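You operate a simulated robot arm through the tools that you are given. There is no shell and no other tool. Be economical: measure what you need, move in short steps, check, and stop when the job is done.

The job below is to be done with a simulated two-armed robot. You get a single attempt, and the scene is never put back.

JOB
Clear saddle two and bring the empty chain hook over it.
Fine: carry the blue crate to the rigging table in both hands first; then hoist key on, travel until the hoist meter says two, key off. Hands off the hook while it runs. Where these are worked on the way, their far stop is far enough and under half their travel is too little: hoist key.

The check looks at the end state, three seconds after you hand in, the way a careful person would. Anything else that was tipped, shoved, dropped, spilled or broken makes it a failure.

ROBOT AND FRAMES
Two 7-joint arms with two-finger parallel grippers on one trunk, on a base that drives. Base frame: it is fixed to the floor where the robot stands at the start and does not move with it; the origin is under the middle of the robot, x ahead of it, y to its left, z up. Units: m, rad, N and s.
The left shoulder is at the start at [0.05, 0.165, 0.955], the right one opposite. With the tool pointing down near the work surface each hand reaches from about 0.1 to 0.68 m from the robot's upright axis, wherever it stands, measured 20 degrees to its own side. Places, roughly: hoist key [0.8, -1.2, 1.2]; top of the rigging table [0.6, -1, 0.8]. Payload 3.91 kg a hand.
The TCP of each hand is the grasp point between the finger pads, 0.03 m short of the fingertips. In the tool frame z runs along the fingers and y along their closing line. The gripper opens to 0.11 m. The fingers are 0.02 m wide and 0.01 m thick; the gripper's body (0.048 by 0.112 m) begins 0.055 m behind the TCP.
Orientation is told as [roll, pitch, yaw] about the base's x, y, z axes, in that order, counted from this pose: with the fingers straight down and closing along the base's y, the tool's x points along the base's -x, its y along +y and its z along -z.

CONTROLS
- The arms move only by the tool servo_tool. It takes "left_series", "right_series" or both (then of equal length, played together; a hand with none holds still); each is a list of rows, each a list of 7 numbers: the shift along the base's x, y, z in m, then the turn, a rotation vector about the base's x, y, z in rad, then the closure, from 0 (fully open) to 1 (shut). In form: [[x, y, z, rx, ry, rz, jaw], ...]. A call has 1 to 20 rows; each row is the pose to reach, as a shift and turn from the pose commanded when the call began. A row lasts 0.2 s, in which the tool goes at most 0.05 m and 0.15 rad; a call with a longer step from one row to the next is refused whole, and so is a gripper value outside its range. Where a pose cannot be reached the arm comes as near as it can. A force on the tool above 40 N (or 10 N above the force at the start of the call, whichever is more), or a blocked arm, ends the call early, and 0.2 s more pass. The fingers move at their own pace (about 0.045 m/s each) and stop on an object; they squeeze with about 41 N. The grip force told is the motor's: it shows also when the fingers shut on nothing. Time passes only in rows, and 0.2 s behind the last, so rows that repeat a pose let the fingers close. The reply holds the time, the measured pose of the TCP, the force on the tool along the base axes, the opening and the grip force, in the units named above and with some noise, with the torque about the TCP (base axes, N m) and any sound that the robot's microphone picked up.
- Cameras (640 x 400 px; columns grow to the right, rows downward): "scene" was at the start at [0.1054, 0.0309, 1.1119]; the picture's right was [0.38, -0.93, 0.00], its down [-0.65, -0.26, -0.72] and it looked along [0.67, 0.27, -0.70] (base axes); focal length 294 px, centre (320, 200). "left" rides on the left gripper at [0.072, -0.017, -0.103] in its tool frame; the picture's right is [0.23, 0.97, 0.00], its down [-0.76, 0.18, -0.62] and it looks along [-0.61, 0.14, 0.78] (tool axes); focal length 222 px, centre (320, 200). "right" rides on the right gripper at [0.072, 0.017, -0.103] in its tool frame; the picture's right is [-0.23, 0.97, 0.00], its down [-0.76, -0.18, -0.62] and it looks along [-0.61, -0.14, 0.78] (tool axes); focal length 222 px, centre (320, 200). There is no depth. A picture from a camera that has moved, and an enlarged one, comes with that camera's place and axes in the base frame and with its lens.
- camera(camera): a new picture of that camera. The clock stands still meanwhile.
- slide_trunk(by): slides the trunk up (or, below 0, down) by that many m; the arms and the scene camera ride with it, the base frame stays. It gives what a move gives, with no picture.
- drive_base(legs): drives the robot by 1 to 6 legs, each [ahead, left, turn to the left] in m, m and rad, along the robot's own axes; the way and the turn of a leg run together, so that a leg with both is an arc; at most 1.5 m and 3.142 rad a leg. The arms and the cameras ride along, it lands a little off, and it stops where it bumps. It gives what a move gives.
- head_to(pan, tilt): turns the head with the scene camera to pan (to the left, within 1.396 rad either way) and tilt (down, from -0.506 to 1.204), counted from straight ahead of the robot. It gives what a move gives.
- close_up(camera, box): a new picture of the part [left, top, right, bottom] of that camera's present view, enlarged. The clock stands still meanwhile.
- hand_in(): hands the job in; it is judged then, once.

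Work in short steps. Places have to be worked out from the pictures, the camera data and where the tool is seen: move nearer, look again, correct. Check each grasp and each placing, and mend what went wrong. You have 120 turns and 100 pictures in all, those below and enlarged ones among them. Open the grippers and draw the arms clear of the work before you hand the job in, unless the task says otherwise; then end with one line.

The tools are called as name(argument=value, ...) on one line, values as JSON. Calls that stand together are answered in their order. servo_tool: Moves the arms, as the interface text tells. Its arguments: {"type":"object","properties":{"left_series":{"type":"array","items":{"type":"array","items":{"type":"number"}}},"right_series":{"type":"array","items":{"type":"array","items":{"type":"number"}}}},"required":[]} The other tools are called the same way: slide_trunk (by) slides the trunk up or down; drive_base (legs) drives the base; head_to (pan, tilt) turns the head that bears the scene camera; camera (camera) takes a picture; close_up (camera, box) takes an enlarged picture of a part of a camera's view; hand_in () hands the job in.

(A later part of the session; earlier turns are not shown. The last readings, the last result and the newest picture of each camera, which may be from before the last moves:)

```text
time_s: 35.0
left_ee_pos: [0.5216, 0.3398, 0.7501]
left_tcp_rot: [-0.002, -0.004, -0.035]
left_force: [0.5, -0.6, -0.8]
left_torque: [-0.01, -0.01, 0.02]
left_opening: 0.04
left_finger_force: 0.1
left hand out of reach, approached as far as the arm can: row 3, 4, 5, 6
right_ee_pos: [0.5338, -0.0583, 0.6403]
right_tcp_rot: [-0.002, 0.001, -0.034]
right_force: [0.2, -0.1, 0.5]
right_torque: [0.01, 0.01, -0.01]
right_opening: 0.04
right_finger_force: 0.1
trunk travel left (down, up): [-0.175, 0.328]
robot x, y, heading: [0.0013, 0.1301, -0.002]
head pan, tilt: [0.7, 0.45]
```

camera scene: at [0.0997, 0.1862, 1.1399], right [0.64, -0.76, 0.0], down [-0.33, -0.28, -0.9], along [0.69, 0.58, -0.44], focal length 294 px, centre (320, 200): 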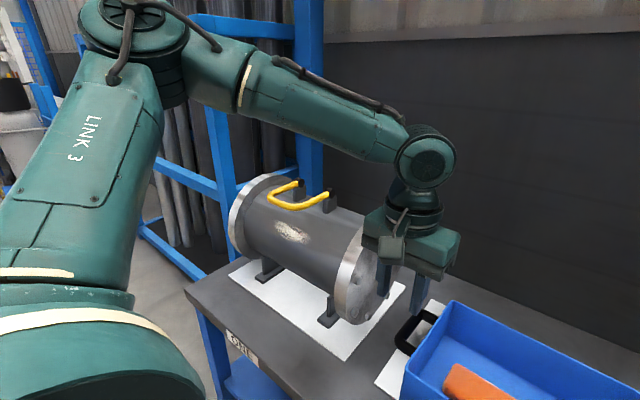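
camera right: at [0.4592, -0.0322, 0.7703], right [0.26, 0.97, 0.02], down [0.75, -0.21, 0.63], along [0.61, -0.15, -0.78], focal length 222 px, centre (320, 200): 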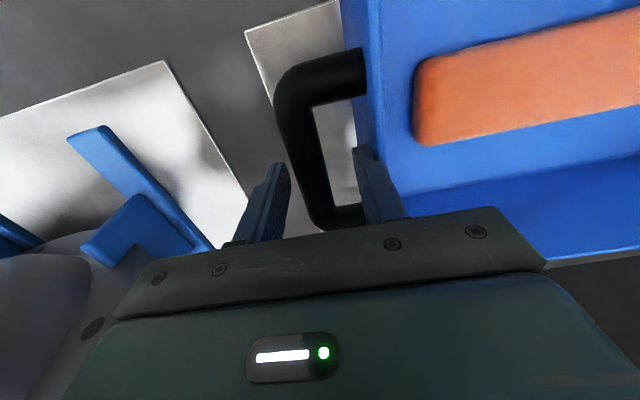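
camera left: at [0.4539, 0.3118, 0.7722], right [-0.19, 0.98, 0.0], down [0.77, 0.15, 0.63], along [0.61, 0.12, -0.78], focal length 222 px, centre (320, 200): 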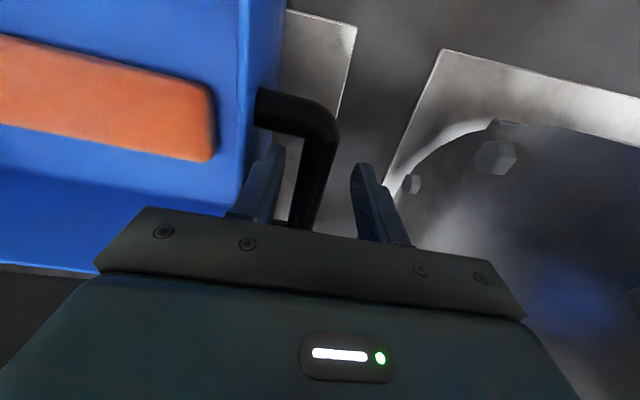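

Still limited. I'll raise the right hand and check behind the robot before backing off to refold the left arm in free space.

servo_tool(left_series=[[-0.02, 0, 0.04, 0, 0, 0, 0.636], [-0.05, 0, 0.08, 0, 0, 0, 0.636], [-0.08, 0, 0.1, 0, 0, 0, 0.636], [-0.1, 0, 0.12, 0, 0, 0, 0.636], [-0.12, 0, 0.14, 0, 0, 0, 0.636], [-0.14, 0, 0.15, 0, 0, 0, 0.636]], right_series=[[0, 0, 0.04, 0, 0, 0, 0.636], [0, 0, 0.08, 0, 0, 0, 0.636], [0, 0, 0.12, 0, 0, 0, 0.636], [-0.02, 0, 0.16, 0, 0, 0, 0.636], [-0.05, 0, 0.2, 0, 0, 0, 0.636], [-0.08, 0, 0.22, 0, 0, 0, 0.636]])

head_to(pan=1.39, tilt=0.3)

camera(camera="scene")

head_to(pan=-1.39, tilt=0.3)

camera(camera="scene")

```text
time_s: 36.4
left_ee_pos: [0.3818, 0.3403, 0.9002]
left_tcp_rot: [0.0, -0.001, -0.035]
left_force: [1.1, -0.3, 0.1]
left_torque: [-0.01, 0.01, 0.01]
left_opening: 0.04
left_finger_force: 0.0
right_ee_pos: [0.4549, -0.0573, 0.8613]
right_tcp_rot: [-0.003, 0.0, -0.034]
right_force: [1.4, 0.5, 0.3]
right_torque: [-0.05, -0.01, 0.0]
right_opening: 0.0401
right_finger_force: 0.1
trunk travel left (down, up): [-0.175, 0.328]
robot x, y, heading: [0.0001, 0.1283, 0.005]
head pan, tilt: [0.7, 0.45]
```

```text
time_s: 37.5
left_ee_pos: [0.3817, 0.3414, 0.9005]
left_tcp_rot: [0.0, -0.003, -0.035]
left_force: [0.2, 0.1, -0.7]
left_torque: [-0.01, 0.02, 0.02]
left_opening: 0.0399
left_finger_force: 0.0
right_ee_pos: [0.4556, -0.0575, 0.8608]
right_tcp_rot: [-0.001, 0.001, -0.035]
right_force: [0.7, 0.0, -0.6]
right_torque: [-0.02, -0.02, 0.03]
right_opening: 0.04
right_finger_force: 0.0
trunk travel left (down, up): [-0.175, 0.328]
robot x, y, heading: [-0.0004, 0.1309, 0.002]
head pan, tilt: [1.389, 0.3]
```

```text
69 pictures are left
camera scene: at [0.0463, 0.2188, 1.1539], right [0.98, -0.18, 0.0], down [-0.05, -0.29, -0.96], along [0.17, 0.94, -0.3], focal length 294 px, centre (320, 200)
```

scene: 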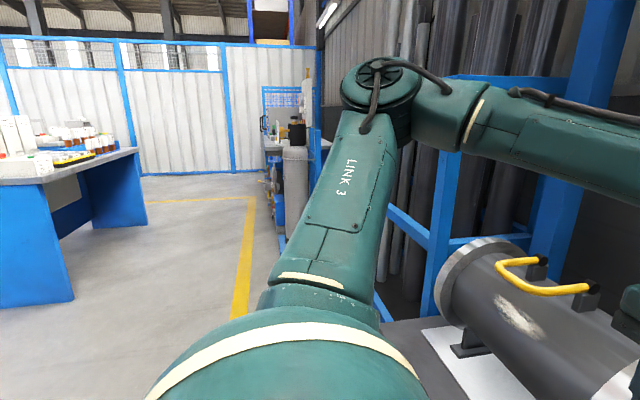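

```text
time_s: 39.9
left_ee_pos: [0.381, 0.3417, 0.9004]
left_tcp_rot: [0.0, -0.002, -0.036]
left_force: [0.0, -0.3, 0.0]
left_torque: [0.01, -0.02, -0.01]
left_opening: 0.04
left_finger_force: 0.1
right_ee_pos: [0.4556, -0.059, 0.861]
right_tcp_rot: [-0.002, 0.0, -0.031]
right_force: [-0.2, 0.3, 0.0]
right_torque: [0.0, 0.03, 0.01]
right_opening: 0.0398
right_finger_force: 0.1
trunk travel left (down, up): [-0.175, 0.328]
robot x, y, heading: [0.0028, 0.1252, -0.003]
head pan, tilt: [-1.389, 0.3]
```

```text
68 pictures are left
camera scene: at [0.0463, 0.0351, 1.1539], right [-0.98, -0.18, 0.0], down [-0.05, 0.29, -0.96], along [0.17, -0.94, -0.3], focal length 294 px, centre (320, 200)
```

scene: 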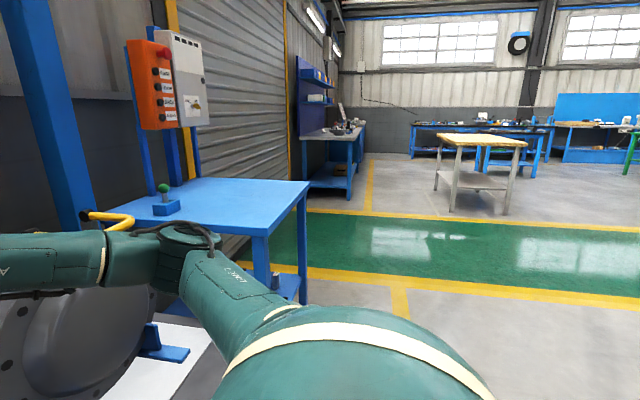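

The floor is open behind. I back off 0.55 m and stretch the left arm forward-low there.

drive_base(legs=[[-0.55, 0, 0]])

servo_tool(left_series=[[0.0, 0.04, -0.02, 0, 0, 0, 0.636], [0.0, 0.08, -0.04, 0, 0, 0, 0.636], [0.0, 0.12, -0.06, 0, 0, 0, 0.636], [0.0, 0.16, -0.09, 0, 0, 0, 0.636], [0.0, 0.2, -0.12, 0, 0, 0, 0.636], [0.0, 0.24, -0.15, 0, 0, 0, 0.636], [0.0, 0.27, -0.18, 0, 0, 0, 0.636], [0.0, 0.3, -0.21, 0, 0, 0, 0.636], [0.0, 0.33, -0.24, 0, 0, 0, 0.636], [0.0, 0.36, -0.27, 0, 0, 0, 0.636], [0.0, 0.39, -0.3, 0, 0, 0, 0.636], [0.0, 0.42, -0.33, 0, 0, 0, 0.636]])

head_to(pan=1.0, tilt=0.5)

camera(camera="scene")

```text
time_s: 43.1
left_ee_pos: [-0.1724, 0.3398, 0.9005]
left_tcp_rot: [-0.001, -0.002, -0.037]
left_force: [-0.1, -0.7, 0.0]
left_torque: [-0.01, 0.01, -0.01]
left_opening: 0.0401
left_finger_force: 0.1
right_ee_pos: [-0.1001, -0.0588, 0.8609]
right_tcp_rot: [-0.001, 0.001, -0.037]
right_force: [-0.2, 0.0, 0.6]
right_torque: [0.0, 0.01, -0.04]
right_opening: 0.04
right_finger_force: 0.0
trunk travel left (down, up): [-0.175, 0.328]
robot x, y, heading: [-0.5545, 0.1289, -0.005]
head pan, tilt: [-1.389, 0.3]
```

```text
time_s: 45.7
left_ee_pos: [-0.1777, 0.7418, 0.5932]
left_tcp_rot: [0.004, -0.004, -0.041]
left_force: [0.3, 0.5, 0.0]
left_torque: [-0.01, -0.04, 0.02]
left_opening: 0.0403
left_finger_force: 0.1
left hand out of reach, approached as far as the arm can: row 12
right_ee_pos: [-0.1008, -0.0581, 0.8602]
right_tcp_rot: [-0.002, 0.0, -0.039]
right_force: [-0.2, -0.1, -0.8]
right_torque: [-0.01, -0.01, 0.0]
right_opening: 0.0399
right_finger_force: 0.0
trunk travel left (down, up): [-0.175, 0.328]
robot x, y, heading: [-0.558, 0.1251, -0.003]
head pan, tilt: [-1.389, 0.3]
```

```text
time_s: 47.9
left_ee_pos: [-0.1777, 0.7418, 0.5928]
left_tcp_rot: [0.0, -0.001, -0.038]
left_force: [0.0, -0.5, 1.1]
left_torque: [0.01, -0.04, -0.02]
left_opening: 0.0397
left_finger_force: 0.1
right_ee_pos: [-0.1007, -0.0593, 0.8616]
right_tcp_rot: [-0.003, 0.001, -0.038]
right_force: [0.2, 1.2, 0.6]
right_torque: [0.03, -0.02, -0.02]
right_opening: 0.04
right_finger_force: 0.0
trunk travel left (down, up): [-0.175, 0.328]
robot x, y, heading: [-0.5535, 0.1309, -0.006]
head pan, tilt: [1.0, 0.499]
```

```text
67 pictures are left
camera scene: at [-0.4763, 0.2044, 1.1355], right [0.84, -0.54, 0.0], down [-0.26, -0.4, -0.88], along [0.48, 0.74, -0.48], focal length 294 px, centre (320, 200)
```

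scene: 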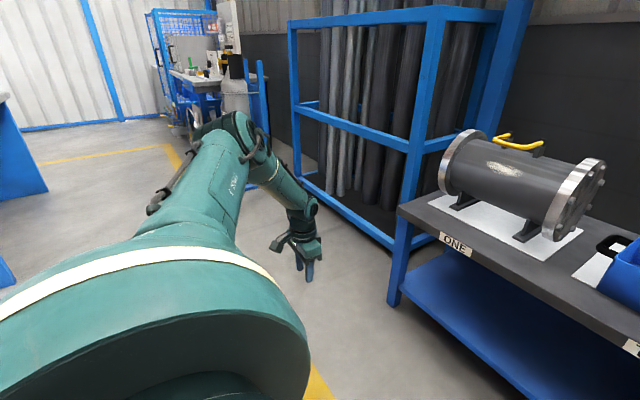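

The elbow is lower here. I sweep the hand forward and inward while staying low, in front of the table.

servo_tool(left_series=[[0.03, -0.03, 0.0, 0, 0, 0, 0.636], [0.06, -0.06, 0.0, 0, 0, 0, 0.636], [0.09, -0.09, 0, 0, 0, 0, 0.636], [0.115, -0.12, 0.0, 0, 0, 0, 0.636], [0.135, -0.15, 0, 0, 0, 0, 0.636], [0.15, -0.18, 0, 0, 0, 0, 0.636], [0.165, -0.21, 0, 0, 0, 0, 0.636], [0.175, -0.245, 0, 0, 0, 0, 0.636], [0.18, -0.28, 0, 0, 0, 0, 0.636], [0.185, -0.32, 0, 0, 0, 0, 0.636], [0.185, -0.36, 0, 0, 0, 0, 0.636], [0.185, -0.4, 0, 0, 0, 0, 0.636]])

camera(camera="scene")

```text
time_s: 50.5
left_ee_pos: [-0.0585, 0.3895, 0.665]
left_tcp_rot: [0.004, -0.003, -0.039]
left_force: [0.3, 0.6, -0.3]
left_torque: [0.02, 0.01, 0.02]
left_opening: 0.0401
left_finger_force: 0.0
left hand out of reach, approached as far as the arm can: row 1, 2, 3, 4, 5, 6, 7, 8, 9, 10, 11, 12
right_ee_pos: [-0.0994, -0.0581, 0.862]
right_tcp_rot: [-0.002, -0.001, -0.039]
right_force: [0.1, 0.2, 0.1]
right_torque: [-0.02, -0.01, 0.0]
right_opening: 0.0401
right_finger_force: 0.1
trunk travel left (down, up): [-0.175, 0.328]
robot x, y, heading: [-0.5571, 0.1272, -0.006]
head pan, tilt: [1.0, 0.499]
```

```text
66 pictures are left
camera scene: at [-0.4763, 0.2044, 1.1355], right [0.84, -0.54, 0.0], down [-0.26, -0.4, -0.88], along [0.48, 0.74, -0.48], focal length 294 px, centre (320, 200)
```

scene: 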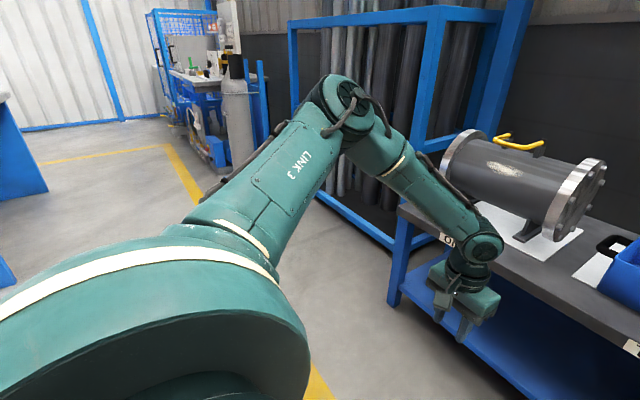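

Same limitation. I'll use the wrist to re-fold the arm: pitch the fingers to point forward at a higher pose, which should bring the elbow down behind the hand.

servo_tool(left_series=[[0, 0, 0.03, 0, -0.14, 0, 0.636], [0, 0, 0.06, 0, -0.28, 0, 0.636], [0, 0, 0.09, 0, -0.42, 0, 0.636], [0, 0, 0.12, 0, -0.56, 0, 0.636], [0.0, 0, 0.15, 0, -0.7, 0, 0.636], [0.0, 0, 0.18, 0, -0.84, 0, 0.636], [0, 0, 0.2, 0, -0.98, 0, 0.636], [0, 0, 0.2, 0, -1.12, 0, 0.636], [0, 0, 0.2, 0, -1.26, 0, 0.636], [0, 0, 0.2, 0, -1.4, 0, 0.636]])

camera(camera="scene")

```text
time_s: 52.7
left_ee_pos: [-0.0608, 0.3886, 0.863]
left_tcp_rot: [0.215, -1.398, -0.219]
left_force: [0.4, -0.9, -0.6]
left_torque: [0.0, -0.02, 0.02]
left_opening: 0.04
left_finger_force: 0.0
right_ee_pos: [-0.101, -0.0579, 0.861]
right_tcp_rot: [-0.001, -0.001, -0.038]
right_force: [0.1, 0.0, -0.3]
right_torque: [0.03, 0.03, -0.02]
right_opening: 0.0402
right_finger_force: 0.0
trunk travel left (down, up): [-0.175, 0.328]
robot x, y, heading: [-0.5531, 0.1322, -0.008]
head pan, tilt: [1.0, 0.499]
```

```text
65 pictures are left
camera scene: at [-0.4763, 0.2045, 1.1355], right [0.84, -0.54, 0.0], down [-0.26, -0.4, -0.88], along [0.48, 0.74, -0.48], focal length 294 px, centre (320, 200)
```

scene: 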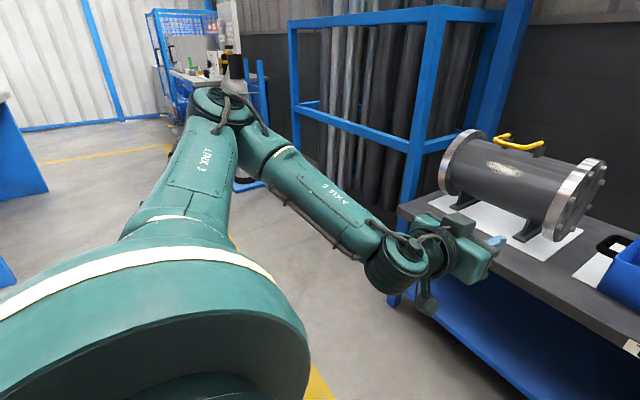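

The elbow dropped. From here I move the hand inward and lower, then rotate the fingers back down.

servo_tool(left_series=[[0.01, -0.03, -0.03, 0, 0, 0, 0.636], [0.02, -0.06, -0.06, 0, 0, 0, 0.636], [0.03, -0.09, -0.09, 0, 0, 0, 0.636], [0.04, -0.11, -0.12, 0, 0, 0, 0.636], [0.04, -0.11, -0.15, 0, 0, 0, 0.636], [0.04, -0.11, -0.18, 0, 0, 0, 0.636]])

servo_tool(left_series=[[0, 0, 0, 0, 0.14, 0, 0.636], [0, 0, 0, 0, 0.28, 0, 0.636], [0, 0, 0, 0, 0.42, 0, 0.636], [0, 0, 0, 0, 0.56, 0, 0.636], [0.0, 0, 0, 0, 0.7, 0, 0.636], [0.0, 0, 0, 0, 0.84, 0, 0.636], [0, 0, 0, 0, 0.98, 0, 0.636], [0, 0, 0, 0, 1.12, 0, 0.636], [0, 0, 0, 0, 1.26, 0, 0.636], [0, 0, 0, 0, 1.4, 0, 0.636]])

camera(camera="scene")

```text
time_s: 54.1
left_ee_pos: [-0.0307, 0.3378, 0.7762]
left_tcp_rot: [0.222, -1.398, -0.225]
left_force: [-0.1, -0.5, 0.0]
left_torque: [-0.01, 0.01, 0.01]
left_opening: 0.0397
left_finger_force: 0.1
left hand out of reach, approached as far as the arm can: row 3, 4, 5, 6
right_ee_pos: [-0.101, -0.0579, 0.8607]
right_tcp_rot: [0.001, 0.0, -0.04]
right_force: [0.7, -0.4, 0.1]
right_torque: [-0.01, 0.0, 0.01]
right_opening: 0.0401
right_finger_force: 0.2
trunk travel left (down, up): [-0.175, 0.328]
robot x, y, heading: [-0.5547, 0.128, 0.001]
head pan, tilt: [1.0, 0.499]
```

```text
time_s: 56.3
left_ee_pos: [-0.0318, 0.3351, 0.7768]
left_tcp_rot: [0.001, 0.001, -0.042]
left_force: [-0.2, 0.5, 0.9]
left_torque: [-0.02, -0.01, -0.03]
left_opening: 0.0401
left_finger_force: 0.0
right_ee_pos: [-0.0998, -0.0577, 0.8612]
right_tcp_rot: [-0.002, -0.001, -0.038]
right_force: [-0.3, -0.1, -0.4]
right_torque: [-0.02, 0.02, -0.01]
right_opening: 0.0398
right_finger_force: 0.0
trunk travel left (down, up): [-0.175, 0.328]
robot x, y, heading: [-0.5539, 0.1276, -0.009]
head pan, tilt: [1.0, 0.499]
```

```text
64 pictures are left
camera scene: at [-0.4762, 0.2045, 1.1355], right [0.84, -0.54, 0.0], down [-0.26, -0.4, -0.88], along [0.48, 0.74, -0.48], focal length 294 px, centre (320, 200)
```

scene: 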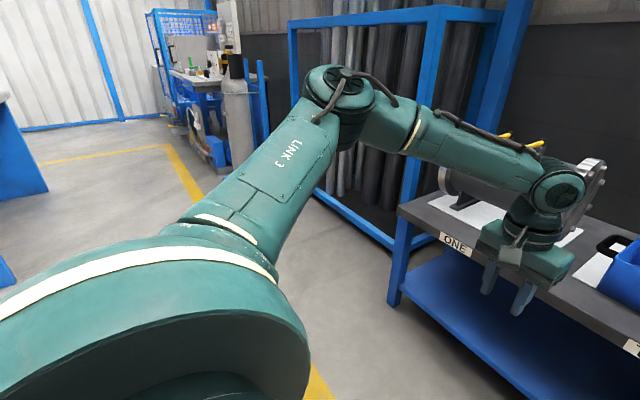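

The left is at rel. (0.523, 0.207). I test lowering it here to the grasp height (0.64) and slightly forward.

servo_tool(left_series=[[0.01, -0.005, -0.03, 0, 0, 0, 0.636], [0.02, -0.01, -0.06, 0, 0, 0, 0.636], [0.02, -0.01, -0.1, 0, 0, 0, 0.636], [0.02, -0.01, -0.14, 0, 0, 0, 0.636]])

head_to(pan=-1.0, tilt=0.5)

camera(camera="scene")

```text
time_s: 57.3
left_ee_pos: [-0.0598, 0.3608, 0.6853]
left_tcp_rot: [0.0, -0.003, -0.039]
left_force: [0.4, -0.4, -0.3]
left_torque: [0.02, 0.0, -0.02]
left_opening: 0.0401
left_finger_force: 0.2
left hand out of reach, approached as far as the arm can: row 1, 2, 3, 4
right_ee_pos: [-0.1009, -0.0583, 0.8608]
right_tcp_rot: [-0.001, 0.001, -0.037]
right_force: [0.4, -0.4, -0.5]
right_torque: [-0.01, -0.02, -0.01]
right_opening: 0.0399
right_finger_force: 0.0
trunk travel left (down, up): [-0.175, 0.328]
robot x, y, heading: [-0.5551, 0.1283, -0.005]
head pan, tilt: [1.0, 0.499]
```

```text
time_s: 59.2
left_ee_pos: [-0.0591, 0.3625, 0.6854]
left_tcp_rot: [0.0, -0.005, -0.037]
left_force: [-1.1, -0.2, -0.1]
left_torque: [-0.03, 0.01, -0.02]
left_opening: 0.0399
left_finger_force: 0.0
right_ee_pos: [-0.1012, -0.0576, 0.8602]
right_tcp_rot: [-0.003, 0.0, -0.037]
right_force: [-0.3, 0.5, -1.2]
right_torque: [0.01, -0.01, 0.01]
right_opening: 0.04
right_finger_force: 0.0
trunk travel left (down, up): [-0.175, 0.328]
robot x, y, heading: [-0.5535, 0.1314, -0.002]
head pan, tilt: [-1.0, 0.499]
```

```text
63 pictures are left
camera scene: at [-0.4769, 0.0514, 1.1355], right [-0.84, -0.54, 0.0], down [-0.26, 0.4, -0.88], along [0.47, -0.74, -0.48], focal length 294 px, centre (320, 200)
```

scene: 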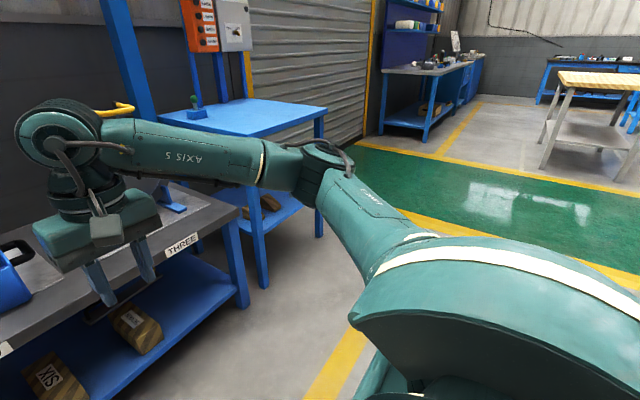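

The left arm's reach boundary grows toward its own side, so turning the base slightly right would put both handles in better directions. I test in free space: rel. left (0.457, 0.400) and rel. right (0.544, 0.028) at z 0.64, as seen from a base at (0, 0.05) turned -0.25.

servo_tool(left_series=[[-0.01, 0.03, 0, 0, 0, 0.05, 0.636], [-0.02, 0.06, 0, 0, 0, 0.1, 0.636], [-0.03, 0.09, 0, 0, 0, 0.15, 0.636], [-0.04, 0.12, 0, 0, 0, 0.2, 0.636], [-0.04, 0.15, 0, 0, 0, 0.25, 0.636], [-0.04, 0.165, -0.02, 0, 0, 0.25, 0.636], [-0.04, 0.165, -0.045, 0, 0, 0.25, 0.636], [-0.04, 0.165, -0.045, 0, 0, 0.25, 0.636]], right_series=[[0.01, 0.03, -0.02, 0, 0, 0.05, 0.636], [0.02, 0.06, -0.04, 0, 0, 0.1, 0.636], [0.03, 0.09, -0.06, 0, 0, 0.15, 0.636], [0.05, 0.12, -0.09, 0, 0, 0.2, 0.636], [0.07, 0.15, -0.12, 0, 0, 0.25, 0.636], [0.08, 0.18, -0.15, 0, 0, 0.25, 0.636], [0.09, 0.2, -0.19, 0, 0, 0.25, 0.636], [0.09, 0.214, -0.22, 0, 0, 0.25, 0.636]])

```text
time_s: 61.0
left_ee_pos: [-0.1008, 0.5286, 0.6409]
left_tcp_rot: [0.001, -0.002, 0.211]
left_force: [0.3, 0.3, -0.2]
left_torque: [0.01, -0.02, 0.03]
left_opening: 0.04
left_finger_force: 0.1
right_ee_pos: [-0.0103, 0.1554, 0.6394]
right_tcp_rot: [0.001, -0.001, 0.212]
right_force: [0.4, 0.7, -0.6]
right_torque: [-0.01, 0.0, -0.03]
right_opening: 0.0398
right_finger_force: 0.1
trunk travel left (down, up): [-0.175, 0.328]
robot x, y, heading: [-0.5571, 0.128, -0.008]
head pan, tilt: [-1.0, 0.499]
```

Both poses are reachable. I check the left arm's elbow height in this posture before going in beside vessel one.

head_to(pan=1.0, tilt=0.5)

camera(camera="scene")

```text
time_s: 63.0
left_ee_pos: [-0.0997, 0.5285, 0.6419]
left_tcp_rot: [0.001, -0.001, 0.212]
left_force: [-0.4, 0.3, 0.0]
left_torque: [-0.01, -0.02, 0.02]
left_opening: 0.0399
left_finger_force: 0.0
right_ee_pos: [-0.0102, 0.1552, 0.6406]
right_tcp_rot: [-0.003, 0.0, 0.215]
right_force: [-0.3, 0.0, -0.7]
right_torque: [-0.03, -0.01, -0.03]
right_opening: 0.04
right_finger_force: 0.0
trunk travel left (down, up): [-0.175, 0.328]
robot x, y, heading: [-0.5555, 0.1259, -0.0]
head pan, tilt: [1.0, 0.499]
```

```text
62 pictures are left
camera scene: at [-0.4762, 0.2044, 1.1355], right [0.84, -0.54, 0.0], down [-0.26, -0.4, -0.88], along [0.48, 0.74, -0.48], focal length 294 px, centre (320, 200)
```

scene: 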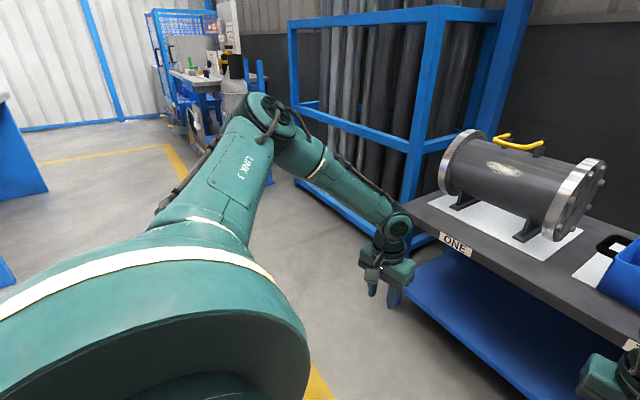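

Clearance over the flange looks fine. I raise both hands to z≈0.92, drawn back slightly, then turn and drive to (0, 0.05, -0.25).

servo_tool(left_series=[[0, 0, 0.045, 0, 0, 0, 0.636], [0, 0, 0.09, 0, 0, 0, 0.636], [-0.01, 0, 0.135, 0, 0, 0, 0.636], [-0.02, 0, 0.18, 0, 0, 0, 0.636], [-0.03, -0.01, 0.22, 0, 0, 0, 0.636], [-0.04, -0.02, 0.25, 0, 0, 0, 0.636], [-0.05, -0.03, 0.28, 0, 0, 0, 0.636]], right_series=[[0, 0, 0.045, 0, 0, 0, 0.636], [0, 0, 0.09, 0, 0, 0, 0.636], [-0.01, 0, 0.135, 0, 0, 0, 0.636], [-0.02, 0, 0.18, 0, 0, 0, 0.636], [-0.03, 0, 0.22, 0, 0, 0, 0.636], [-0.04, 0, 0.25, 0, 0, 0, 0.636], [-0.05, 0, 0.28, 0, 0, 0, 0.636]])

drive_base(legs=[[0, 0, -0.25], [0.5, 0.055, 0]])

head_to(pan=0.3, tilt=0.8)

camera(camera="scene")

```text
time_s: 64.5
left_ee_pos: [-0.1498, 0.4975, 0.9223]
left_tcp_rot: [0.001, 0.001, 0.212]
left_force: [-0.4, -0.4, 0.6]
left_torque: [0.02, 0.02, -0.01]
left_opening: 0.0401
left_finger_force: 0.0
right_ee_pos: [-0.0613, 0.1541, 0.9223]
right_tcp_rot: [-0.001, -0.001, 0.213]
right_force: [0.4, 0.4, -0.2]
right_torque: [0.01, -0.03, -0.01]
right_opening: 0.0397
right_finger_force: 0.0
trunk travel left (down, up): [-0.175, 0.328]
robot x, y, heading: [-0.5531, 0.1299, 0.002]
head pan, tilt: [1.0, 0.499]
```

```text
time_s: 68.4
left_ee_pos: [0.4291, 0.3141, 0.921]
left_tcp_rot: [-0.001, -0.003, -0.038]
left_force: [0.1, 0.4, 1.4]
left_torque: [-0.04, -0.01, 0.0]
left_opening: 0.0401
left_finger_force: 0.0
right_ee_pos: [0.4304, -0.0412, 0.9217]
right_tcp_rot: [-0.003, 0.0, -0.035]
right_force: [0.4, 0.1, -0.4]
right_torque: [-0.03, 0.04, -0.01]
right_opening: 0.0402
right_finger_force: 0.1
trunk travel left (down, up): [-0.175, 0.328]
robot x, y, heading: [-0.0534, 0.0558, -0.252]
head pan, tilt: [1.0, 0.499]
```

```text
time_s: 69.5
left_ee_pos: [0.4285, 0.3137, 0.9214]
left_tcp_rot: [-0.001, -0.003, -0.039]
left_force: [0.0, 0.7, -0.7]
left_torque: [0.0, -0.04, 0.02]
left_opening: 0.0399
left_finger_force: 0.0
right_ee_pos: [0.4301, -0.0395, 0.9205]
right_tcp_rot: [-0.002, 0.0, -0.036]
right_force: [-0.1, 0.5, -0.4]
right_torque: [-0.01, 0.02, 0.04]
right_opening: 0.04
right_finger_force: 0.0
trunk travel left (down, up): [-0.175, 0.328]
robot x, y, heading: [-0.0578, 0.0544, -0.255]
head pan, tilt: [0.3, 0.799]
```

```text
61 pictures are left
camera scene: at [0.0533, 0.0519, 1.1095], right [0.05, -1.0, 0.0], down [-0.72, -0.03, -0.7], along [0.7, 0.03, -0.72], focal length 294 px, centre (320, 200)
```

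scene: 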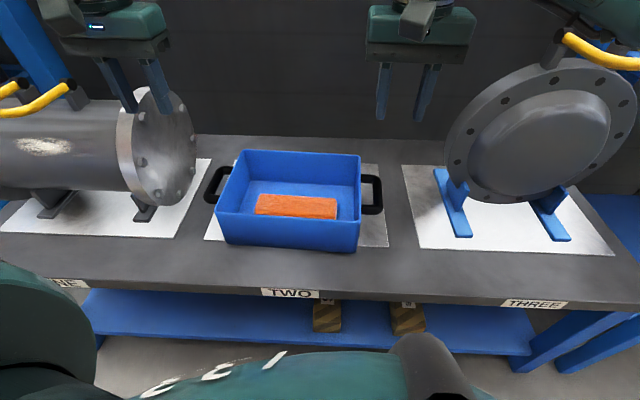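

Another 0.055 m ahead, then a close-up to recheck the bars.

drive_base(legs=[[0.055, 0.01, 0]])

close_up(camera="scene", box=[180, 130, 420, 280])

```text
time_s: 70.4
left_ee_pos: [0.4841, 0.3106, 0.9215]
left_tcp_rot: [-0.001, -0.002, -0.039]
left_force: [-0.2, 0.1, -0.7]
left_torque: [0.0, 0.0, 0.06]
left_opening: 0.0401
left_finger_force: 0.0
right_ee_pos: [0.4857, -0.0446, 0.9206]
right_tcp_rot: [-0.002, 0.002, -0.037]
right_force: [0.3, 0.2, 0.0]
right_torque: [-0.02, 0.0, -0.02]
right_opening: 0.0397
right_finger_force: 0.1
trunk travel left (down, up): [-0.175, 0.328]
robot x, y, heading: [-0.0019, 0.0513, -0.255]
head pan, tilt: [0.3, 0.799]
```

```text
2.67 times, centred on (300, 205) of scene
camera zoom: at [0.1089, 0.0478, 1.1094], right [0.05, -1.0, 0.0], down [-0.72, -0.03, -0.7], along [0.7, 0.03, -0.72], focal length 784 px, centre (373, 187)
```

zoom: 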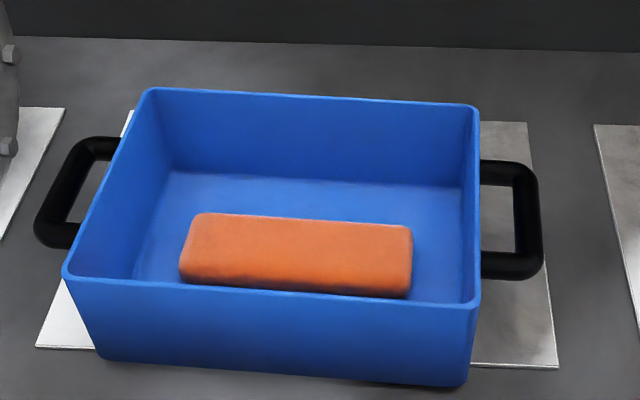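

Bars are unchanged: left (0.544, 0.324), right (0.533, -0.056). I descend with both hands.

servo_tool(left_series=[[0.02, 0.004, -0.02, 0, 0, 0, 0.636], [0.04, 0.009, -0.045, 0, 0, 0, 0.636], [0.058, 0.014, -0.08, 0, 0, 0, 0.636], [0.058, 0.014, -0.12, 0, 0, 0, 0.636], [0.058, 0.014, -0.16, 0, 0, 0, 0.636], [0.058, 0.014, -0.19, 0, 0, 0, 0.636], [0.058, 0.014, -0.22, 0, 0, 0, 0.636], [0.058, 0.014, -0.25, 0, 0, 0, 0.636], [0.058, 0.014, -0.2795, 0, 0, 0, 0.636]], right_series=[[0.016, -0.004, -0.02, 0, 0, 0, 0.636], [0.032, -0.008, -0.045, 0, 0, 0, 0.636], [0.048, -0.0125, -0.08, 0, 0, 0, 0.636], [0.048, -0.0125, -0.12, 0, 0, 0, 0.636], [0.048, -0.0125, -0.16, 0, 0, 0, 0.636], [0.048, -0.0125, -0.19, 0, 0, 0, 0.636], [0.048, -0.0125, -0.22, 0, 0, 0, 0.636], [0.048, -0.0125, -0.25, 0, 0, 0, 0.636], [0.048, -0.0125, -0.2785, 0, 0, 0, 0.636]])

camera(camera="scene")

camera(camera="left")

```text
time_s: 72.4
left_ee_pos: [0.5412, 0.3239, 0.643]
left_tcp_rot: [-0.002, -0.002, -0.038]
left_force: [0.0, -0.5, -0.3]
left_torque: [0.03, 0.01, 0.01]
left_opening: 0.04
left_finger_force: 0.0
right_ee_pos: [0.5341, -0.0563, 0.6413]
right_tcp_rot: [-0.003, 0.0, -0.038]
right_force: [-0.7, 0.2, -0.1]
right_torque: [-0.04, 0.0, -0.01]
right_opening: 0.0398
right_finger_force: 0.1
trunk travel left (down, up): [-0.175, 0.328]
robot x, y, heading: [0.0006, 0.0512, -0.251]
head pan, tilt: [0.3, 0.799]
```

```text
59 pictures are left
camera scene: at [0.1088, 0.0478, 1.1096], right [0.05, -1.0, 0.0], down [-0.72, -0.03, -0.7], along [0.7, 0.03, -0.72], focal length 294 px, centre (320, 200)
```

scene: 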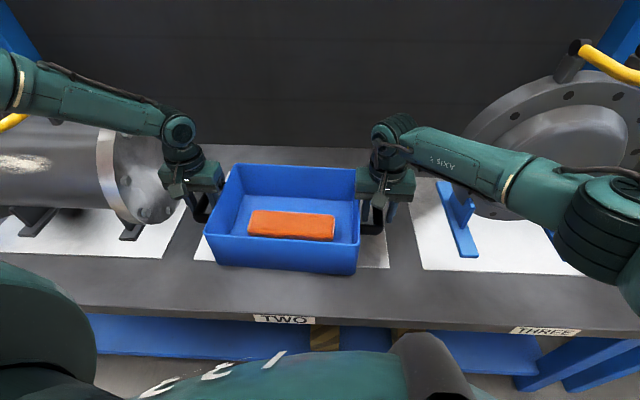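

```text
58 pictures are left
camera left: at [0.4692, 0.3087, 0.746], right [-0.19, 0.98, 0.0], down [0.77, 0.15, 0.63], along [0.61, 0.12, -0.78], focal length 222 px, centre (320, 200)
```

left: 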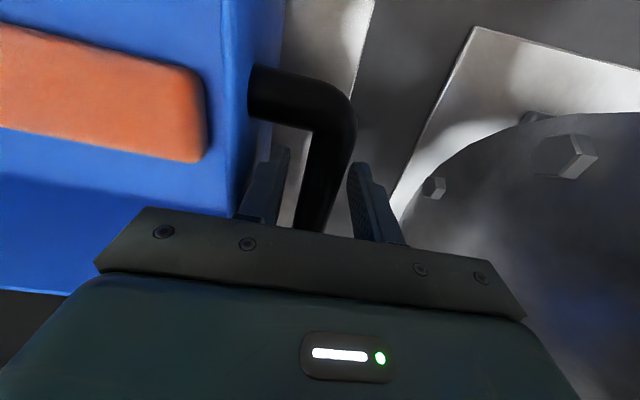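

Both hands straddle their bars with no contact force. I close both grippers.

servo_tool(left_series=[[0, 0, 0, 0, 0, 0, 1], [0, 0, 0, 0, 0, 0, 1], [0, 0, 0, 0, 0, 0, 1], [0, 0, 0, 0, 0, 0, 1]], right_series=[[0, 0, 0, 0, 0, 0, 1], [0, 0, 0, 0, 0, 0, 1], [0, 0, 0, 0, 0, 0, 1], [0, 0, 0, 0, 0, 0, 1]])

```text
time_s: 73.4
left_ee_pos: [0.541, 0.3235, 0.6424]
left_tcp_rot: [-0.001, -0.002, -0.039]
left_force: [-2.4, -4.9, 0.5]
left_torque: [0.11, -0.62, -0.22]
left_opening: 0.0218
left_finger_force: 40.8
right_ee_pos: [0.5339, -0.057, 0.6418]
right_tcp_rot: [0.0, -0.001, -0.037]
right_force: [2.3, 7.3, 0.0]
right_torque: [0.0, -0.01, -0.48]
right_opening: 0.0217
right_finger_force: 41.8
trunk travel left (down, up): [-0.175, 0.328]
robot x, y, heading: [-0.0003, 0.0518, -0.255]
head pan, tilt: [0.3, 0.799]
```

Both grips are firm on 22 mm bars. I lift with the trunk so that both hands rise together.

slide_trunk(by=0.05)

camera(camera="scene")

```text
time_s: 74.3
left_ee_pos: [0.5416, 0.3246, 0.6931]
left_tcp_rot: [-0.001, -0.003, -0.039]
left_force: [0.4, 0.0, -0.2]
left_torque: [0.0, 0.0, 0.0]
left_opening: 0.0002
left_finger_force: 37.7
right_ee_pos: [0.5336, -0.0588, 0.6939]
right_tcp_rot: [-0.001, 0.0, -0.037]
right_force: [0.2, -0.6, 0.3]
right_torque: [-0.04, 0.02, 0.01]
right_opening: 0.0001
right_finger_force: 37.8
trunk travel left (down, up): [-0.225, 0.278]
robot x, y, heading: [-0.0005, 0.0483, -0.254]
head pan, tilt: [0.3, 0.799]
```

```text
57 pictures are left
camera scene: at [0.1089, 0.0478, 1.1595], right [0.05, -1.0, 0.0], down [-0.72, -0.03, -0.7], along [0.7, 0.03, -0.72], focal length 294 px, centre (320, 200)
```

scene: 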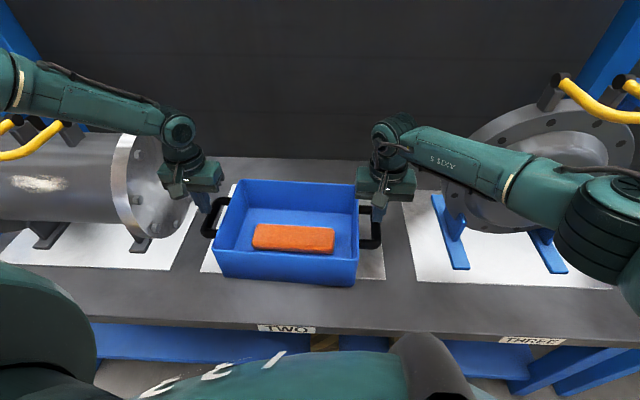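

The grips slipped off — fingers are now shut on nothing, crate still down. I look closely at whether it shifted before regrasping.

close_up(camera="scene", box=[180, 150, 420, 300])

camera(camera="left")

camera(camera="right")

```text
2.67 times, centred on (300, 225) of scene
camera zoom: at [0.1089, 0.0478, 1.1595], right [0.05, -1.0, 0.0], down [-0.72, -0.03, -0.7], along [0.7, 0.03, -0.72], focal length 784 px, centre (373, 133)
```

zoom: 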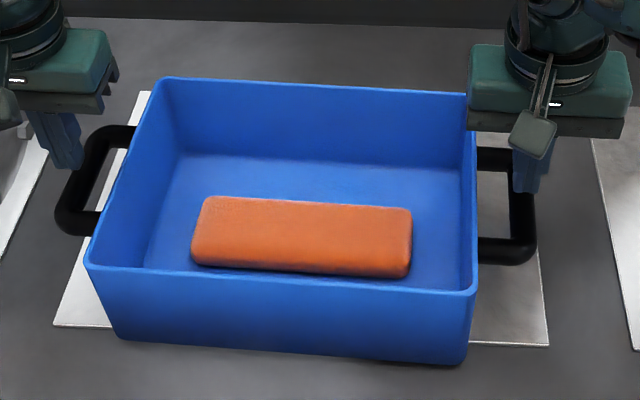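

```text
55 pictures are left
camera left: at [0.4691, 0.309, 0.7962], right [-0.19, 0.98, 0.0], down [0.77, 0.15, 0.62], along [0.61, 0.12, -0.78], focal length 222 px, centre (320, 200)
```

left: 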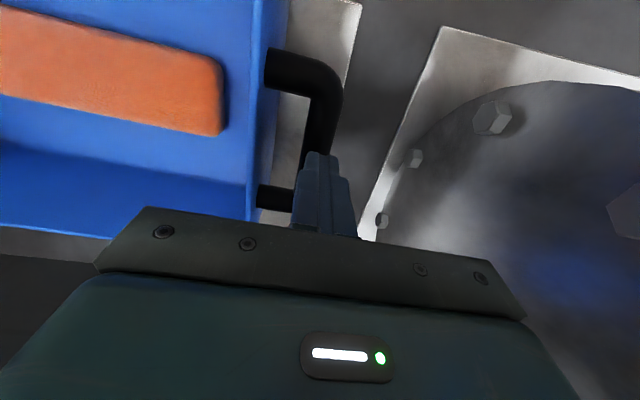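

```text
54 pictures are left
camera right: at [0.4626, -0.0386, 0.7972], right [0.26, 0.96, 0.0], down [0.75, -0.2, 0.62], along [0.6, -0.17, -0.78], focal length 222 px, centre (320, 200)
```

right: 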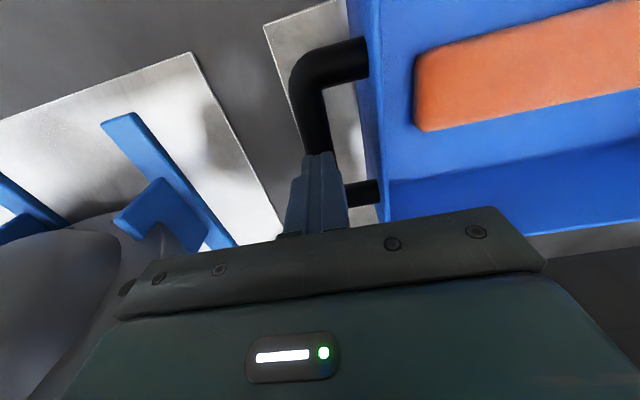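

I probe the bar height: with the fingers shut, lower both in 5 mm steps until contact with the bar tops.

servo_tool(left_series=[[0, 0, -0.005, 0, 0, 0, 1], [0, 0, -0.01, 0, 0, 0, 1], [0, 0, -0.015, 0, 0, 0, 1], [0, 0, -0.02, 0, 0, 0, 1], [0, 0, -0.025, 0, 0, 0, 1]])

servo_tool(right_series=[[0, 0, -0.005, 0, 0, 0, 1], [0, 0, -0.01, 0, 0, 0, 1], [0, 0, -0.015, 0, 0, 0, 1], [0, 0, -0.02, 0, 0, 0, 1], [0, 0, -0.025, 0, 0, 0, 1]])

```text
time_s: 75.3
left_ee_pos: [0.5432, 0.3232, 0.6811]
left_tcp_rot: [0.001, -0.01, -0.041]
left_force: [-7.1, 3.1, 22.9]
left_torque: [0.09, 0.43, -0.28]
left_opening: 0.0
left_finger_force: 38.0
right_ee_pos: [0.533, -0.0566, 0.6932]
right_tcp_rot: [0.0, -0.003, -0.035]
right_force: [0.5, 0.1, 0.3]
right_torque: [0.05, -0.02, -0.01]
right_opening: 0.0002
right_finger_force: 38.0
trunk travel left (down, up): [-0.225, 0.278]
robot x, y, heading: [-0.0002, 0.0495, -0.251]
head pan, tilt: [0.3, 0.799]
stopped in row 4 (left hand): the force on the tool passed its limit (the readings are from after the stop); the commanded pose is now the measured one
```

```text
time_s: 76.3
left_ee_pos: [0.5442, 0.3233, 0.6816]
left_tcp_rot: [0.001, -0.018, -0.039]
left_force: [-7.4, 4.6, 21.3]
left_torque: [0.12, 0.42, -0.09]
left_opening: 0.0
left_finger_force: 37.6
right_ee_pos: [0.5343, -0.0573, 0.6818]
right_tcp_rot: [0.0, -0.006, -0.037]
right_force: [-3.1, -0.5, 11.7]
right_torque: [-0.02, 0.21, -0.03]
right_opening: 0.0001
right_finger_force: 37.2
trunk travel left (down, up): [-0.225, 0.278]
robot x, y, heading: [0.0008, 0.0464, -0.253]
head pan, tilt: [0.3, 0.799]
stopped in row 4 (right hand): the force on the tool passed its limit (the readings are from after the stop); the commanded pose is now the measured one
```

Bar tops are at z≈0.651, so centres are ≈0.640 — the earlier grip was centred, and it slipped under load. I reopen, go a little deeper, close with more settling time, and will lift slowly while watching the forces.

servo_tool(left_series=[[-0.001, 0, 0.02, 0, 0.015, 0, 1], [-0.001, 0, 0.03, 0, 0.015, 0, 0.636], [-0.001, 0, 0.03, 0, 0.015, 0, 0.636], [-0.001, 0, 0.03, 0, 0.015, 0, 0.636], [-0.001, 0, 0.0, 0, 0.015, 0, 0.636], [-0.001, 0, -0.025, 0, 0.015, 0, 0.636], [-0.001, 0, -0.05, 0, 0.015, 0, 0.636]], right_series=[[0, 0.001, 0.02, 0, 0.005, 0, 1], [0, 0.001, 0.03, 0, 0.005, 0, 0.636], [0, 0.001, 0.03, 0, 0.005, 0, 0.636], [0, 0.001, 0.03, 0, 0.005, 0, 0.636], [0, 0.001, 0.0, 0, 0.005, 0, 0.636], [0, 0.001, -0.025, 0, 0.005, 0, 0.636], [0, 0.001, -0.05, 0, 0.005, 0, 0.636]])

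servo_tool(left_series=[[0, 0, 0, 0, 0, 0, 1], [0, 0, 0, 0, 0, 0, 1], [0, 0, 0, 0, 0, 0, 1], [0, 0, 0, 0, 0, 0, 1], [0, 0, 0, 0, 0, 0, 1], [0, 0, 0, 0, 0, 0, 1]], right_series=[[0, 0, 0, 0, 0, 0, 1], [0, 0, 0, 0, 0, 0, 1], [0, 0, 0, 0, 0, 0, 1], [0, 0, 0, 0, 0, 0, 1], [0, 0, 0, 0, 0, 0, 1], [0, 0, 0, 0, 0, 0, 1]])

servo_tool(left_series=[[0, 0, 0.001, 0, 0, 0, 1], [0, 0, 0.002, 0, 0, 0, 1], [0, 0, 0.003, 0, 0, 0, 1], [0, 0, 0.004, 0, 0, 0, 1], [0, 0, 0.005, 0, 0, 0, 1], [0, 0, 0.006, 0, 0, 0, 1]], right_series=[[0, 0, 0.001, 0, 0, 0, 1], [0, 0, 0.002, 0, 0, 0, 1], [0, 0, 0.003, 0, 0, 0, 1], [0, 0, 0.004, 0, 0, 0, 1], [0, 0, 0.005, 0, 0, 0, 1], [0, 0, 0.006, 0, 0, 0, 1]])

```text
time_s: 77.9
left_ee_pos: [0.5445, 0.3241, 0.6529]
left_tcp_rot: [0.0, 0.003, -0.039]
left_force: [1.1, -0.6, -0.7]
left_torque: [0.03, 0.03, -0.01]
left_opening: 0.04
left_finger_force: 0.0
left hand out of reach, approached as far as the arm can: row 7
right_ee_pos: [0.5352, -0.0562, 0.6283]
right_tcp_rot: [-0.003, 0.003, -0.038]
right_force: [-0.6, 0.4, -0.4]
right_torque: [-0.02, 0.0, -0.03]
right_opening: 0.04
right_finger_force: 0.1
trunk travel left (down, up): [-0.225, 0.278]
robot x, y, heading: [0.0019, 0.0526, -0.253]
head pan, tilt: [0.3, 0.799]
```

```text
time_s: 79.3
left_ee_pos: [0.545, 0.3239, 0.6537]
left_tcp_rot: [-0.001, 0.004, -0.038]
left_force: [-0.8, -0.6, 2.6]
left_torque: [-0.18, -0.34, -0.26]
left_opening: 0.0217
left_finger_force: 40.6
right_ee_pos: [0.5355, -0.0558, 0.6287]
right_tcp_rot: [-0.002, 0.004, -0.036]
right_force: [1.0, -2.1, 0.1]
right_torque: [0.02, -0.32, -0.52]
right_opening: 0.0218
right_finger_force: 40.3
trunk travel left (down, up): [-0.225, 0.278]
robot x, y, heading: [-0.0041, 0.0498, -0.255]
head pan, tilt: [0.3, 0.799]
```

```text
time_s: 80.7
left_ee_pos: [0.5437, 0.3244, 0.6598]
left_tcp_rot: [0.0, 0.006, -0.036]
left_force: [-0.3, 0.6, -6.0]
left_torque: [0.11, -0.8, -0.08]
left_opening: 0.0218
left_finger_force: 41.3
right_ee_pos: [0.5344, -0.056, 0.6353]
right_tcp_rot: [-0.001, 0.005, -0.037]
right_force: [1.9, -0.4, -4.4]
right_torque: [0.35, 0.86, -0.41]
right_opening: 0.0219
right_finger_force: 41.1
trunk travel left (down, up): [-0.225, 0.278]
robot x, y, heading: [0.0009, 0.0512, -0.253]
head pan, tilt: [0.3, 0.799]
```

Loads are only ~5 N per hand after 6 mm. I continue a slow lift of 15 mm to see whether the bars slip or the crate rises.

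servo_tool(left_series=[[0, 0, 0.002, 0, 0, 0, 1], [0, 0, 0.004, 0, 0, 0, 1], [0, 0, 0.006, 0, 0, 0, 1], [0, 0, 0.008, 0, 0, 0, 1], [0, 0, 0.01, 0, 0, 0, 1]], right_series=[[0, 0, 0.002, 0, 0, 0, 1], [0, 0, 0.004, 0, 0, 0, 1], [0, 0, 0.006, 0, 0, 0, 1], [0, 0, 0.008, 0, 0, 0, 1], [0, 0, 0.01, 0, 0, 0, 1]])

close_up(camera="scene", box=[180, 150, 420, 300])

```text
time_s: 81.9
left_ee_pos: [0.5451, 0.3239, 0.6694]
left_tcp_rot: [-0.001, 0.006, -0.039]
left_force: [-0.6, -0.5, -6.2]
left_torque: [0.11, -0.17, 0.11]
left_opening: 0.0217
left_finger_force: 41.2
right_ee_pos: [0.5345, -0.0565, 0.6454]
right_tcp_rot: [-0.003, 0.006, -0.035]
right_force: [0.8, 1.2, -3.9]
right_torque: [0.31, 0.2, -0.12]
right_opening: 0.0221
right_finger_force: 41.3
trunk travel left (down, up): [-0.225, 0.278]
robot x, y, heading: [0.0012, 0.0512, -0.252]
head pan, tilt: [0.3, 0.799]
```

```text
2.67 times, centred on (300, 225) of scene
camera zoom: at [0.1093, 0.0479, 1.1594], right [0.05, -1.0, 0.0], down [-0.72, -0.03, -0.7], along [0.7, 0.03, -0.72], focal length 784 px, centre (373, 133)
```

zoom: 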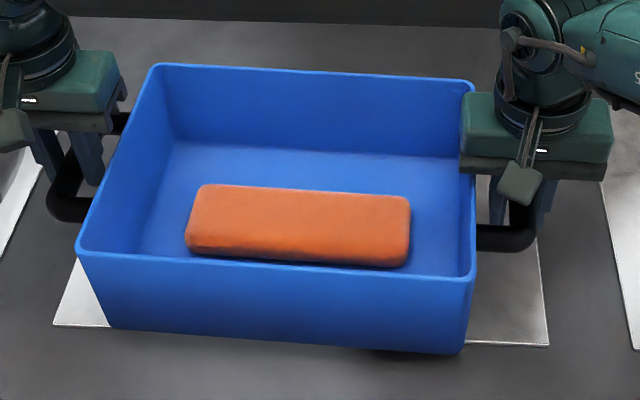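

The crate does rise (light, about 1 kg); the trunk's jerk must have pulled it loose. I'll set it back, and regrasp deeper with the trunk lowered so the left hand can reach, then lift with the arms only.

servo_tool(left_series=[[0, 0, -0.004, 0, 0, 0, 1], [0, 0, -0.008, 0, 0, 0, 1], [0, 0, -0.012, 0, 0, 0, 1], [0, 0, -0.0155, 0, 0, 0, 1], [0, 0, -0.0155, 0, 0, 0, 0.636], [0, 0, -0.0155, 0, 0, 0, 0.636], [0, 0, -0.0155, 0, 0, 0, 0.636], [0, 0, 0.02, 0, 0, 0, 0.636], [0, 0, 0.06, 0, 0, 0, 0.636], [0, 0, 0.1, 0, 0, 0, 0.636]], right_series=[[0, 0, -0.004, 0, 0, 0, 1], [0, 0, -0.008, 0, 0, 0, 1], [0, 0, -0.012, 0, 0, 0, 1], [0, 0, -0.0155, 0, 0, 0, 1], [0, 0, -0.0155, 0, 0, 0, 0.636], [0, 0, -0.0155, 0, 0, 0, 0.636], [0, 0, -0.0155, 0, 0, 0, 0.636], [0, 0, 0.02, 0, 0, 0, 0.636], [0, 0, 0.06, 0, 0, 0, 0.636], [0, 0, 0.1, 0, 0, 0, 0.636]])

slide_trunk(by=-0.08)

close_up(camera="scene", box=[180, 130, 420, 280])

```text
time_s: 84.1
left_ee_pos: [0.5453, 0.3228, 0.7704]
left_tcp_rot: [0.0, 0.003, -0.039]
left_force: [0.0, -0.3, -0.6]
left_torque: [-0.01, 0.03, -0.01]
left_opening: 0.0398
left_finger_force: 0.0
right_ee_pos: [0.5339, -0.056, 0.7456]
right_tcp_rot: [0.002, 0.004, -0.034]
right_force: [0.0, -0.1, -1.6]
right_torque: [0.02, -0.02, 0.0]
right_opening: 0.0399
right_finger_force: 0.0
trunk travel left (down, up): [-0.225, 0.278]
robot x, y, heading: [-0.0028, 0.0505, -0.255]
head pan, tilt: [0.3, 0.799]
```

```text
time_s: 85.2
left_ee_pos: [0.5445, 0.3238, 0.6896]
left_tcp_rot: [-0.001, 0.004, -0.039]
left_force: [-0.9, 0.3, -1.0]
left_torque: [-0.03, 0.02, 0.01]
left_opening: 0.0399
left_finger_force: 0.1
right_ee_pos: [0.5342, -0.0563, 0.6634]
right_tcp_rot: [0.0, 0.002, -0.038]
right_force: [-0.9, 0.2, 0.3]
right_torque: [0.0, 0.01, 0.0]
right_opening: 0.0402
right_finger_force: 0.0
trunk travel left (down, up): [-0.145, 0.358]
robot x, y, heading: [-0.0013, 0.0527, -0.252]
head pan, tilt: [0.3, 0.799]
```

```text
2.67 times, centred on (300, 205) of scene
camera zoom: at [0.1084, 0.0477, 1.0796], right [0.05, -1.0, 0.0], down [-0.72, -0.03, -0.7], along [0.7, 0.03, -0.72], focal length 784 px, centre (373, 187)
```

zoom: 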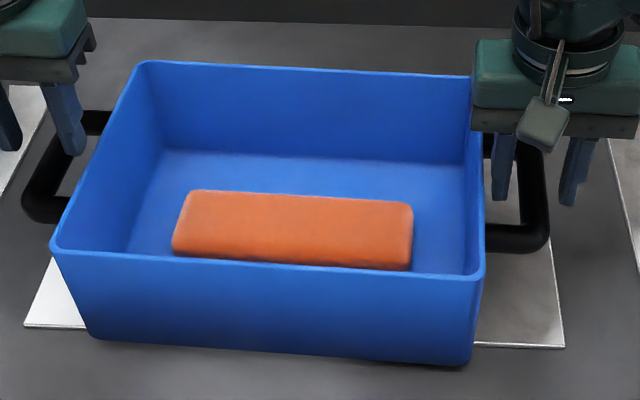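

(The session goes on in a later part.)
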